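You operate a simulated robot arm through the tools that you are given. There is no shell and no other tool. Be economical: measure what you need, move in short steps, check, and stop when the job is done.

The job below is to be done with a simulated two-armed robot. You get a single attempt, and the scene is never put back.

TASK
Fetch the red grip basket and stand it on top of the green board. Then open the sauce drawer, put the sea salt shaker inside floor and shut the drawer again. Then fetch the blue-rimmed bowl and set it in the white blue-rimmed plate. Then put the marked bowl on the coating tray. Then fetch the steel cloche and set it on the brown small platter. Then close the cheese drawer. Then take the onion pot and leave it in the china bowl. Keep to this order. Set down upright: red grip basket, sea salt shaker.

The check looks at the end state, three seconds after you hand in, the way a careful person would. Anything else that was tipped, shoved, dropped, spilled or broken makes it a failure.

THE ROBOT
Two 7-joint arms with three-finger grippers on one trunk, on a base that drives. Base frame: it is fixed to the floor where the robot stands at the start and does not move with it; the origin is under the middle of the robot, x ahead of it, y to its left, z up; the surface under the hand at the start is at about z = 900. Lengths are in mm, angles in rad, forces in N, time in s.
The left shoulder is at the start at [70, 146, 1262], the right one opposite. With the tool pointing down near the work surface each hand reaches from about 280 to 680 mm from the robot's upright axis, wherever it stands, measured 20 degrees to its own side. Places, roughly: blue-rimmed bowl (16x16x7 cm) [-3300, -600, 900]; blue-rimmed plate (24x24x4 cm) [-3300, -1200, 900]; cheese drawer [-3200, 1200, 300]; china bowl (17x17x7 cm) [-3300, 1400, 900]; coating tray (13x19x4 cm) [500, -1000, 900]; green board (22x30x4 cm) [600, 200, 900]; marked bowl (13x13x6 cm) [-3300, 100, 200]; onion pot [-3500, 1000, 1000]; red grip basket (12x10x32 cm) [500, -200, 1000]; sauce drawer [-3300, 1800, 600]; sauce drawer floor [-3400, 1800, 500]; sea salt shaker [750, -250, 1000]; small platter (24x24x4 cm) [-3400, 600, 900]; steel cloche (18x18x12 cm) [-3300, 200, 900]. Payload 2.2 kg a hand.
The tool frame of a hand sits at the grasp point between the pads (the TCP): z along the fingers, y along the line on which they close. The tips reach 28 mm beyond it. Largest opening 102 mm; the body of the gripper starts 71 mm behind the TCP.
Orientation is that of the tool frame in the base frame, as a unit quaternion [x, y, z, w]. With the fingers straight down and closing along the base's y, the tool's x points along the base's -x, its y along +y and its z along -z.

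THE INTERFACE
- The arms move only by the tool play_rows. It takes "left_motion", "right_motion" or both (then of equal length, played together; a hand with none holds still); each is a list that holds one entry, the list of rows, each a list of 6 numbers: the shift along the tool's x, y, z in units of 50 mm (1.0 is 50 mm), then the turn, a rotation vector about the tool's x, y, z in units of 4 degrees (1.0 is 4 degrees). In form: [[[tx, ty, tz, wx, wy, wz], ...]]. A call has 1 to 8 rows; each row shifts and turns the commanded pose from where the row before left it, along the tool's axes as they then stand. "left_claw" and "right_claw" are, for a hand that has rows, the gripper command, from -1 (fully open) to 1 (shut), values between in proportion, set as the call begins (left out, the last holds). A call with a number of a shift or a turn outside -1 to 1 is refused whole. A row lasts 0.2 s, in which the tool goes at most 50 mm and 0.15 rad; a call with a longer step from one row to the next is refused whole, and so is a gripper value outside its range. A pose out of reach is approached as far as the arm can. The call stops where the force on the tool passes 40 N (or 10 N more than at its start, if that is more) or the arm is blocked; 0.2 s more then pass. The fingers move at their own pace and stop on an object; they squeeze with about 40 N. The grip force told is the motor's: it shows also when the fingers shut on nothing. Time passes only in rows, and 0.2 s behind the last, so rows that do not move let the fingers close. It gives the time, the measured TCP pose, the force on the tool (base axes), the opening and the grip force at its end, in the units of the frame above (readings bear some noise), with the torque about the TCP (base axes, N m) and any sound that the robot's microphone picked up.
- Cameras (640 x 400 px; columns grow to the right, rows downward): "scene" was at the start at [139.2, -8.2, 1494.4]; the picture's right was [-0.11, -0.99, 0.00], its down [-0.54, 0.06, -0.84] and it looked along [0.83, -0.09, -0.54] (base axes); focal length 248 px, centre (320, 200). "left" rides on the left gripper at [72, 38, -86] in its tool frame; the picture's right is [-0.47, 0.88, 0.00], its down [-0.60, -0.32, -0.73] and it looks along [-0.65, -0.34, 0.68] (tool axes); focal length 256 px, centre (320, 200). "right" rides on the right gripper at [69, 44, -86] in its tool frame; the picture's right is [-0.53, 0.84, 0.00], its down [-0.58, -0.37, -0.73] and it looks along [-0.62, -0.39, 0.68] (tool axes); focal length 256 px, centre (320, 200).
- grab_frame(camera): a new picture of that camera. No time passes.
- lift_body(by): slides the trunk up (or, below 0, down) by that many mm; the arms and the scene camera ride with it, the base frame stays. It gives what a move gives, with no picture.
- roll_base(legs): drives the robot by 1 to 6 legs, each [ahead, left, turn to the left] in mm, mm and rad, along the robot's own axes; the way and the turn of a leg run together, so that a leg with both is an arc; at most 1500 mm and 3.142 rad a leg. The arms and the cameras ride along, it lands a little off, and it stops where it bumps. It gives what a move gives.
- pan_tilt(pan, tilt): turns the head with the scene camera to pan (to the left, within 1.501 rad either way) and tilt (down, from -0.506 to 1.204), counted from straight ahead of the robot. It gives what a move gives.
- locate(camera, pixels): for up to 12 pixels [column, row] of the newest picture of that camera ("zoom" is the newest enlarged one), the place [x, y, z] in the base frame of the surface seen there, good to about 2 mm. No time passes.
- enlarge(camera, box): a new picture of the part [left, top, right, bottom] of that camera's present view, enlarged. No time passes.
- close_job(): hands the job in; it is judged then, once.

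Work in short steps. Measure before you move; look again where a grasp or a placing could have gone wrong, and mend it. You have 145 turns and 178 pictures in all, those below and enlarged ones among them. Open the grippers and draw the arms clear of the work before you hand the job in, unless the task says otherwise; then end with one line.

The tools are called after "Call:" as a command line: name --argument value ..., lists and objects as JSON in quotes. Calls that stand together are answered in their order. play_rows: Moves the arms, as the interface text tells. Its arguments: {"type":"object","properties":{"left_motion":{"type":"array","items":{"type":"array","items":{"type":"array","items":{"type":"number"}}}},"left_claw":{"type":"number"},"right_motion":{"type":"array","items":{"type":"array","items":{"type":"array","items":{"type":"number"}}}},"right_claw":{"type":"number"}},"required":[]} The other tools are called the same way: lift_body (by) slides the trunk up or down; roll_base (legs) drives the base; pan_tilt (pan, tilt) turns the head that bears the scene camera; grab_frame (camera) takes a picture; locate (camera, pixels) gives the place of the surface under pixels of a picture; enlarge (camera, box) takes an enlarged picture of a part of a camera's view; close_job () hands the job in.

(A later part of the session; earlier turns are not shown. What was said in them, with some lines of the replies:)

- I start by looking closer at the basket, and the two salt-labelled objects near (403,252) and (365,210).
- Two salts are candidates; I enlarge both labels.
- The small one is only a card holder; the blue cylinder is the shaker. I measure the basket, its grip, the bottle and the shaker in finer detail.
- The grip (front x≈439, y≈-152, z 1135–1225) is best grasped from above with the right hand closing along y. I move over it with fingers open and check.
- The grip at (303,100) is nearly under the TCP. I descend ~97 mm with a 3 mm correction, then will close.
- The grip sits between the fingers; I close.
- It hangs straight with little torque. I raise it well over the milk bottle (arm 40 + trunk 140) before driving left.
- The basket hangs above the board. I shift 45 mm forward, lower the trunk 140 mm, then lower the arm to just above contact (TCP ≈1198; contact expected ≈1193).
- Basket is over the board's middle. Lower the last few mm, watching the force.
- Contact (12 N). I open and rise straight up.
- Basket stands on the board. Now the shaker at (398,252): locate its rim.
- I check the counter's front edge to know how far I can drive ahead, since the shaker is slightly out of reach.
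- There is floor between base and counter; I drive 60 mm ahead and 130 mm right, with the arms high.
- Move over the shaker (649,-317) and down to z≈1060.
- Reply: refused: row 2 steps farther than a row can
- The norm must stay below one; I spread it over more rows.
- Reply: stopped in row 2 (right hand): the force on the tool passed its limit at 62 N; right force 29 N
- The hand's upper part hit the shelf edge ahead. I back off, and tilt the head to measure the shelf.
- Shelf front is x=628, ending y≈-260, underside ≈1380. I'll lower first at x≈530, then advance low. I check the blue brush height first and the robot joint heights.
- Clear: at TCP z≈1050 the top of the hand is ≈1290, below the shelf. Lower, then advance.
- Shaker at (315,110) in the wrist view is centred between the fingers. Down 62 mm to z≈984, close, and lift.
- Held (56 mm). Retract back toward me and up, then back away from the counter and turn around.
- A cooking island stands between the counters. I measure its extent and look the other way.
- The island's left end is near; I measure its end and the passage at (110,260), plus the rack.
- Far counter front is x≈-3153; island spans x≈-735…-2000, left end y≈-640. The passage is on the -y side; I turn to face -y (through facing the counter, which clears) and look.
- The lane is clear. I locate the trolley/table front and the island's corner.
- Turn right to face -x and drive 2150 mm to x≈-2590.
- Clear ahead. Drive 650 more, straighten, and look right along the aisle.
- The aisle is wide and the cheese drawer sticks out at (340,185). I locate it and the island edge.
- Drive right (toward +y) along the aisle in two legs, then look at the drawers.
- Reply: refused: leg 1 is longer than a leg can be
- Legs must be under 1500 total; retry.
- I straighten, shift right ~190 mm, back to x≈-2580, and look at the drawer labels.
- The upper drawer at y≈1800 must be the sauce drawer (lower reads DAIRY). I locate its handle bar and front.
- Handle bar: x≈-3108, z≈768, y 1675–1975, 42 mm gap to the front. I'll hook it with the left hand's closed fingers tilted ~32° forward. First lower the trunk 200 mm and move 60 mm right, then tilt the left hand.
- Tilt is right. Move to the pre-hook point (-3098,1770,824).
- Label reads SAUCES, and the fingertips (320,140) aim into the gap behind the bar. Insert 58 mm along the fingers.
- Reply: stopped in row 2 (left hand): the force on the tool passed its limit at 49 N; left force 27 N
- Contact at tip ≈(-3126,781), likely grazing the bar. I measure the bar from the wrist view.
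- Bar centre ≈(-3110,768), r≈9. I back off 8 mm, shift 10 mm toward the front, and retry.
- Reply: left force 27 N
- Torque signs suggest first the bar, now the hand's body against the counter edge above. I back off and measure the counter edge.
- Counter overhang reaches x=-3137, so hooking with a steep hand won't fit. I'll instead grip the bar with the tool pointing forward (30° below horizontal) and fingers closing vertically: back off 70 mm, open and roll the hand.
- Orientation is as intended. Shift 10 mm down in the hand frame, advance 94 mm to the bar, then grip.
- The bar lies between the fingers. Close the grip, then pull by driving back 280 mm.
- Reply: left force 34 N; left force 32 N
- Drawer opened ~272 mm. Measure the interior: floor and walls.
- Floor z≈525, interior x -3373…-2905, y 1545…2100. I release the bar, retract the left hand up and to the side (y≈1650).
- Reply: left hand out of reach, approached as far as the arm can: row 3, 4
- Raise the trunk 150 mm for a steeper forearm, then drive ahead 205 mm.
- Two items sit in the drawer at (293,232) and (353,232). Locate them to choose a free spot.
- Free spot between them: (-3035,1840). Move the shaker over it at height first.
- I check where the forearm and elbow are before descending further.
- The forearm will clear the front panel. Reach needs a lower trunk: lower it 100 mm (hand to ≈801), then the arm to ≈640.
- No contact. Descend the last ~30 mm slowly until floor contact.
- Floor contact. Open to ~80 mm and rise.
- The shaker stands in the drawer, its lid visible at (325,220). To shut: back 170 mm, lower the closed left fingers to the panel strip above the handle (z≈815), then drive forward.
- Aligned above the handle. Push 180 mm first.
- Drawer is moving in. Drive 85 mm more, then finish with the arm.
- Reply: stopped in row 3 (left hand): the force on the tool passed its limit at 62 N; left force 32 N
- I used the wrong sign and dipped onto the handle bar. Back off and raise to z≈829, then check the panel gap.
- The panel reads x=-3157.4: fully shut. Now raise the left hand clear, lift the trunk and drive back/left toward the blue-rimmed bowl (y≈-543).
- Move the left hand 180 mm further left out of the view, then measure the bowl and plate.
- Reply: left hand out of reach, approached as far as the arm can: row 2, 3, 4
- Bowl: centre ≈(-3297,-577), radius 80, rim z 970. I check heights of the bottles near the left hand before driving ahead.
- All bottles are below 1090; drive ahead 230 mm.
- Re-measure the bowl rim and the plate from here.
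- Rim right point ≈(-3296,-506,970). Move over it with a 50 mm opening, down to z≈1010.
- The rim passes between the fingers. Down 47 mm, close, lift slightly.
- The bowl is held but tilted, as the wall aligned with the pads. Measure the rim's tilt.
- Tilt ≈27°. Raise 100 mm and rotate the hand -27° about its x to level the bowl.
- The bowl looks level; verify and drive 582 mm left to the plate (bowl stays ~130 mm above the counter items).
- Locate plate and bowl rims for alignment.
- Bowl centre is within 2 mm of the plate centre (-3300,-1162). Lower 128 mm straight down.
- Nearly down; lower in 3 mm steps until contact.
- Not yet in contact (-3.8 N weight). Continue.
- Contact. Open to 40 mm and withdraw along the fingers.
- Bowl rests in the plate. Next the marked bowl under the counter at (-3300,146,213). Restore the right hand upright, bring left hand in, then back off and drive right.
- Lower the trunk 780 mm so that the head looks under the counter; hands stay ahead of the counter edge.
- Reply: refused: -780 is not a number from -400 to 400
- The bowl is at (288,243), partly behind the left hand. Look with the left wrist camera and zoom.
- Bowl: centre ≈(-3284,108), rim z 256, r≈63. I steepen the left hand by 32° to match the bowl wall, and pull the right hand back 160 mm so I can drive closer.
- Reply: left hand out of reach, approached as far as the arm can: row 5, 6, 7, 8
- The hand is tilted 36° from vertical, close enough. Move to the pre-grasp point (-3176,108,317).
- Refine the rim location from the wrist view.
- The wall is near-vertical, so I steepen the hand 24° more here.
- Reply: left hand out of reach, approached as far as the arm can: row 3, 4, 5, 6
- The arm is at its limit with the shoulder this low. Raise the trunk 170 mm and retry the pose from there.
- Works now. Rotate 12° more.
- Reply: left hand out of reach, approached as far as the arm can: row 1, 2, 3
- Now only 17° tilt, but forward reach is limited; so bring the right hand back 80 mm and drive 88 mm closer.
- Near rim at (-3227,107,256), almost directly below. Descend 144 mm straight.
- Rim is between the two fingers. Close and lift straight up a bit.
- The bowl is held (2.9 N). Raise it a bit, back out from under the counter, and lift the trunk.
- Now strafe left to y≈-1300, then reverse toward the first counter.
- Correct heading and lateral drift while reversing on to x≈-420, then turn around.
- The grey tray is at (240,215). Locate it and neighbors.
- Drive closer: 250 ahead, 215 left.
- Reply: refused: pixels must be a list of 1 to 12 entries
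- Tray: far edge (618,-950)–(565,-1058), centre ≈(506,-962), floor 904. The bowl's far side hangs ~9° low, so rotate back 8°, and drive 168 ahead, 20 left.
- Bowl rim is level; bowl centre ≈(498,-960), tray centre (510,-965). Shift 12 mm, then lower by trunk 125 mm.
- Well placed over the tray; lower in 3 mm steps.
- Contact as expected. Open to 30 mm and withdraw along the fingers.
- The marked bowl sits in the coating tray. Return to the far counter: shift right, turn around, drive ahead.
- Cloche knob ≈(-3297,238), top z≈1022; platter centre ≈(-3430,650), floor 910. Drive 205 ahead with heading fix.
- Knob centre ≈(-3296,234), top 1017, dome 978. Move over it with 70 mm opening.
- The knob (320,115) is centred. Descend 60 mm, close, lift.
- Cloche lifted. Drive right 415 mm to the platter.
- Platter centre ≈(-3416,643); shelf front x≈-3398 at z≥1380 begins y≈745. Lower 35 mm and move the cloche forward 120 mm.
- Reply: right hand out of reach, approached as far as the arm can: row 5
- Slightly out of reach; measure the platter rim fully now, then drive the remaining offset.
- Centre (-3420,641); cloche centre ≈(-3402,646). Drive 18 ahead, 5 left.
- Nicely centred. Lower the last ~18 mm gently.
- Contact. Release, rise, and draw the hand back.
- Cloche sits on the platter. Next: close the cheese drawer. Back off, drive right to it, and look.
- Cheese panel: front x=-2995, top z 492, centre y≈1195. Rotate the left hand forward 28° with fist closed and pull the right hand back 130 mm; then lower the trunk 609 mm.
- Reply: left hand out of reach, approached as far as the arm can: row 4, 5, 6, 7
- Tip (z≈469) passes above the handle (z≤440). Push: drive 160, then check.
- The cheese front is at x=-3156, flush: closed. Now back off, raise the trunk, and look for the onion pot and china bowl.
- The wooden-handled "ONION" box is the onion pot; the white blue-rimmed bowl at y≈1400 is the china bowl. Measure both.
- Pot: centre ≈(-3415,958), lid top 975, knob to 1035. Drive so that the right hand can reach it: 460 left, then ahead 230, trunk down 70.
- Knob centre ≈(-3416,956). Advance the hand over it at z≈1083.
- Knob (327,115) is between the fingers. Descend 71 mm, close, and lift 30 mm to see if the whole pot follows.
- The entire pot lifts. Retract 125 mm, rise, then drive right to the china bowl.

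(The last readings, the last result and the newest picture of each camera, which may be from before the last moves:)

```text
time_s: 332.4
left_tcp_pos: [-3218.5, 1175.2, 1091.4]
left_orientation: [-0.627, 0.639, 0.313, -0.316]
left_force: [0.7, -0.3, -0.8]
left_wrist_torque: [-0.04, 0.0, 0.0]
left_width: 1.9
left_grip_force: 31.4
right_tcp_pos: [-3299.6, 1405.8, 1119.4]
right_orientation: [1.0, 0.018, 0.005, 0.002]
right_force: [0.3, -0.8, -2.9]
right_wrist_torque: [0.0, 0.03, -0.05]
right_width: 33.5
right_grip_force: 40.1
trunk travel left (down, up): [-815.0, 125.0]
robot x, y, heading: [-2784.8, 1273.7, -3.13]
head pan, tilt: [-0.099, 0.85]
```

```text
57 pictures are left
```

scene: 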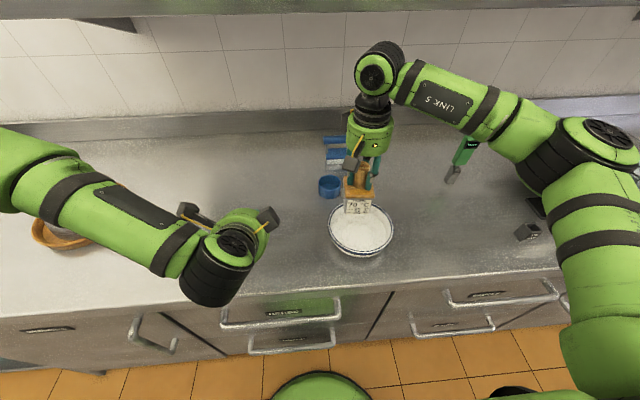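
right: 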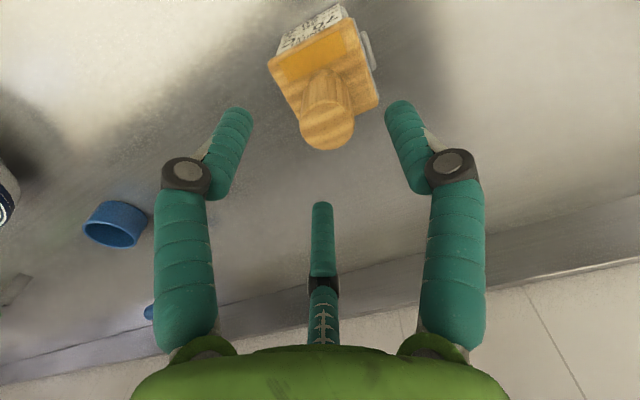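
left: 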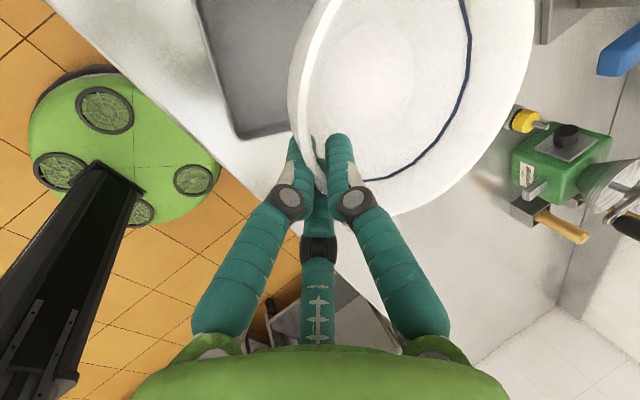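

Call:
enlarge --camera "scene" --box '[315, 170, 405, 265]'

Call:
locate --camera "zoom" --pixels '[[60, 265], [328, 265], [195, 350], [105, 190], [305, 195], [195, 270], [195, 320], [110, 335], [290, 330], [160, 180]]'

```text
4.21 times, centred on (360, 218) of scene
```

zoom: 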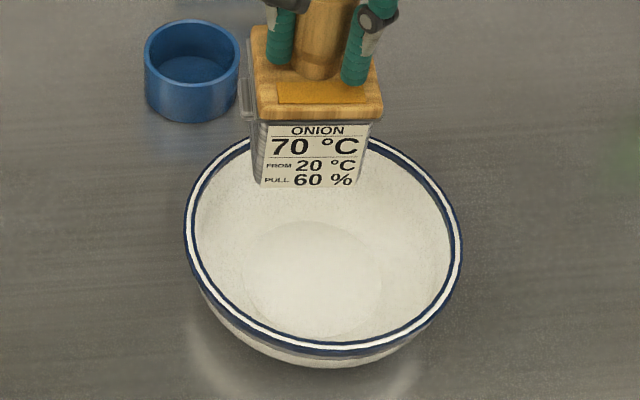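

```text
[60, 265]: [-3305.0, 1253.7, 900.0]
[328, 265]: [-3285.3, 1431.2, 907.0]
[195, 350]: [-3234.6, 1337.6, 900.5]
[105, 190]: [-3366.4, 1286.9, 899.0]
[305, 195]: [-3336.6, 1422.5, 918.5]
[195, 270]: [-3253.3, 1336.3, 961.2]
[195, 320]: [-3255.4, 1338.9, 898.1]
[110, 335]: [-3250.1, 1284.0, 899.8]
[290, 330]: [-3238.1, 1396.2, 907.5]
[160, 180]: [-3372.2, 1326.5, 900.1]
```

Call:
locate --camera "zoom" --pixels '[[188, 235], [459, 240], [330, 348], [230, 160], [410, 165], [315, 275], [370, 280], [270, 290], [310, 183]]'

```text
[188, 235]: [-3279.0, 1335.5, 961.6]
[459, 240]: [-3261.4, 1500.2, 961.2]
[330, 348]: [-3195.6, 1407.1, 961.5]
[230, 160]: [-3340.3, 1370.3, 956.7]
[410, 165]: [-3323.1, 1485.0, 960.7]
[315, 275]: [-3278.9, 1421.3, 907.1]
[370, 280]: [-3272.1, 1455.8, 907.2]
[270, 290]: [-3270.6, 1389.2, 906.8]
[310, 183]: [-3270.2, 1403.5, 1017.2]
```

Bowl centre ≈(-3279,1419), rim 961, floor 907. Shift (+20,+13) and lower to just above the floor.

Call:
play_rows --right_motion '[[[0.41, -0.25, 0, 0, 0, 0], [0, 0, 0.7, 0, 0, 0], [0, 0, 0.7, 0, 0, 0], [0, 0, 0.4, 0, 0, 0], [0, 0, 0, 0, 0, 0]]]'

Call:
enlarge --camera "scene" --box '[315, 150, 415, 265]'

```text
time_s: 333.6
left_tcp_pos: [-3220.6, 1174.6, 1091.4]
left_orientation: [-0.627, 0.64, 0.313, -0.315]
left_force: [-0.7, -1.1, -1.0]
left_wrist_torque: [0.01, 0.03, -0.02]
left_width: 2.3
left_grip_force: 31.5
right_tcp_pos: [-3279.5, 1418.6, 1030.5]
right_orientation: [1.0, 0.018, 0.004, -0.001]
right_force: [0.5, 0.7, -2.5]
right_wrist_torque: [0.0, -0.01, 0.01]
right_width: 33.1
right_grip_force: 40.0
trunk travel left (down, up): [-815.0, 125.0]
robot x, y, heading: [-2780.7, 1271.0, -3.128]
head pan, tilt: [-0.099, 0.85]
```

```text
3.48 times, centred on (365, 208) of scene
```

zoom: 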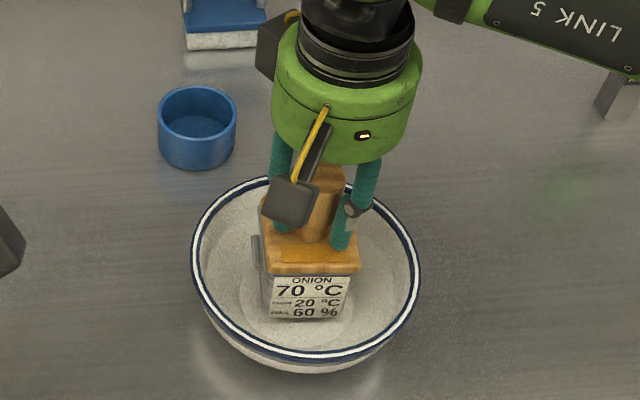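

Centred. Lower the last ~13 mm gently.

Call:
play_rows --right_motion '[[[0, 0, 0.1, 0, 0, 0], [0, 0, 0.06, 0, 0, 0], [0, 0, 0.05, 0, 0, 0], [0, 0, 0.04, 0, 0, 0], [0, 0, 0.04, 0, 0, 0], [0, 0, 0, 0, 0, 0]]]'

```text
time_s: 335.1
left_tcp_pos: [-3216.7, 1174.2, 1092.2]
left_orientation: [-0.627, 0.639, 0.314, -0.316]
left_force: [0.5, 0.0, 0.0]
left_wrist_torque: [0.0, -0.02, 0.01]
left_width: 1.8
left_grip_force: 31.2
right_tcp_pos: [-3278.8, 1417.9, 1017.4]
right_orientation: [1.0, 0.018, 0.003, 0.001]
right_force: [0.3, 2.2, 7.6]
right_wrist_torque: [0.3, -0.35, 0.0]
right_width: 33.1
right_grip_force: 39.6
trunk travel left (down, up): [-815.0, 125.0]
robot x, y, heading: [-2778.6, 1270.6, -3.126]
head pan, tilt: [-0.099, 0.85]
```

Contact at the expected height. Release and rise.

Call:
play_rows --right_motion '[[[0, 0, 0, 0, 0, 0], [0, 0, 0, 0, 0, 0], [0, 0, -0.4, 0, 0, 0], [0, 0, -0.9, 0, 0, 0], [0, 0, -0.9, 0, 0, 0], [0.5, 0, -0.3, 0, 0, 0], [0.9, 0, 0, 0, 0, 0], [0, 0, 0, 0, 0, 0]]]' --right_claw -0.4

Call:
roll_base --legs '[[-250, 0, 0]]'

Call:
play_rows --left_motion '[[[0, 0, 0, 0, 0, 0], [0, 0, 0, 0, 0, 0], [0, 0, 0, 0, 0, 0]]]' --right_motion '[[[0, 0, 0, 0, 0, 0], [0, 0, 0, 0, 0, 0], [0, 0, 0, 0, 0, 0]]]' --left_claw -1 --right_claw -1

Call:
pan_tilt --pan 0.15 --tilt 0.75

Call:
grab_frame --camera "scene"

```text
time_s: 336.9
left_tcp_pos: [-3219.1, 1174.0, 1091.7]
left_orientation: [-0.628, 0.639, 0.314, -0.316]
left_force: [-0.3, 0.3, 0.8]
left_wrist_torque: [-0.02, 0.01, -0.04]
left_width: 2.2
left_grip_force: 31.3
right_tcp_pos: [-3209.6, 1420.7, 1141.2]
right_orientation: [1.0, 0.017, 0.004, 0.0]
right_force: [-1.2, -0.1, 1.2]
right_wrist_torque: [-0.04, -0.03, 0.04]
right_width: 71.5
right_grip_force: 0.1
trunk travel left (down, up): [-815.0, 125.0]
robot x, y, heading: [-2779.2, 1274.9, -3.131]
head pan, tilt: [-0.099, 0.85]
```

```text
time_s: 338.7
left_tcp_pos: [-2964.3, 1176.7, 1091.8]
left_orientation: [-0.629, 0.638, 0.313, -0.316]
left_force: [0.2, -0.5, -0.2]
left_wrist_torque: [-0.01, 0.0, -0.04]
left_width: 2.1
left_grip_force: 30.8
right_tcp_pos: [-2956.7, 1421.0, 1140.1]
right_orientation: [1.0, 0.02, 0.005, 0.0]
right_force: [0.1, -0.1, -0.7]
right_wrist_torque: [0.0, -0.02, 0.0]
right_width: 71.2
right_grip_force: 0.1
trunk travel left (down, up): [-815.0, 125.0]
robot x, y, heading: [-2525.9, 1276.7, -3.126]
head pan, tilt: [-0.099, 0.85]
```

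```text
time_s: 339.5
left_tcp_pos: [-2962.9, 1176.8, 1090.6]
left_orientation: [-0.628, 0.638, 0.313, -0.316]
left_force: [0.7, 0.6, 0.2]
left_wrist_torque: [0.01, -0.01, 0.0]
left_width: 101.9
left_grip_force: 0.0
right_tcp_pos: [-2954.8, 1420.5, 1142.5]
right_orientation: [1.0, 0.02, 0.004, 0.0]
right_force: [0.3, -0.2, 0.2]
right_wrist_torque: [-0.01, -0.01, 0.04]
right_width: 102.0
right_grip_force: 0.0
trunk travel left (down, up): [-815.0, 125.0]
robot x, y, heading: [-2525.0, 1277.4, -3.127]
head pan, tilt: [-0.099, 0.85]
```

```text
time_s: 340.3
left_tcp_pos: [-2962.3, 1176.3, 1091.1]
left_orientation: [-0.629, 0.637, 0.313, -0.317]
left_force: [0.5, -1.2, -0.3]
left_wrist_torque: [0.02, -0.01, 0.02]
left_width: 102.0
left_grip_force: 0.0
right_tcp_pos: [-2954.3, 1421.4, 1142.2]
right_orientation: [1.0, 0.019, 0.004, 0.0]
right_force: [-0.9, -0.2, 0.5]
right_wrist_torque: [-0.01, -0.01, 0.02]
right_width: 101.9
right_grip_force: 0.0
trunk travel left (down, up): [-815.0, 125.0]
robot x, y, heading: [-2527.9, 1276.4, -3.127]
head pan, tilt: [0.15, 0.75]
```

```text
54 pictures are left
```

scene: 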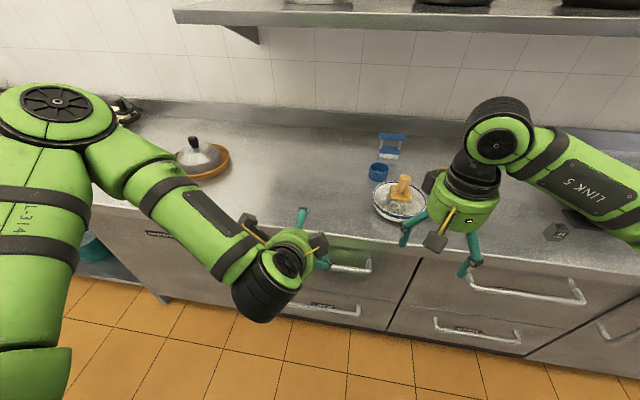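

Pot is in the bowl, cloche on its platter. Final check that both drawers' fronts are flush.

Call:
locate --camera "scene" --pixels '[[370, 312], [375, 290], [450, 310], [450, 270], [430, 345], [340, 325]]'

Call:
enlarge --camera "scene" --box '[290, 150, 460, 350]'

```text
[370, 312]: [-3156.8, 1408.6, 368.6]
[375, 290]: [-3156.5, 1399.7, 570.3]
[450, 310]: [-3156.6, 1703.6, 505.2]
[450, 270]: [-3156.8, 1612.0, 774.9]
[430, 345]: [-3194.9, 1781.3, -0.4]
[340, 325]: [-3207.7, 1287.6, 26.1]
```

```text
2.00 times, centred on (375, 250) of scene
```

zoom: 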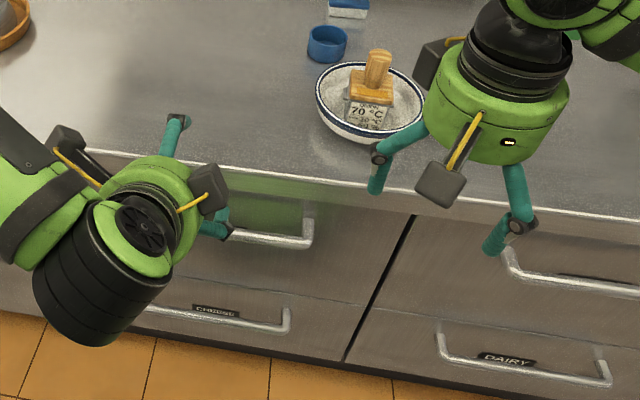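

Both drawers are flush at x≈-3157, everything is in place, the grippers are open and clear. I hand the job in.

Call:
close_job

```text
The job is handed in.
```

All seven steps are done in the order given, both drawers are shut, and the job is handed in. The salt shaker was seen standing upright before its drawer was closed but was not checked again afterwards.
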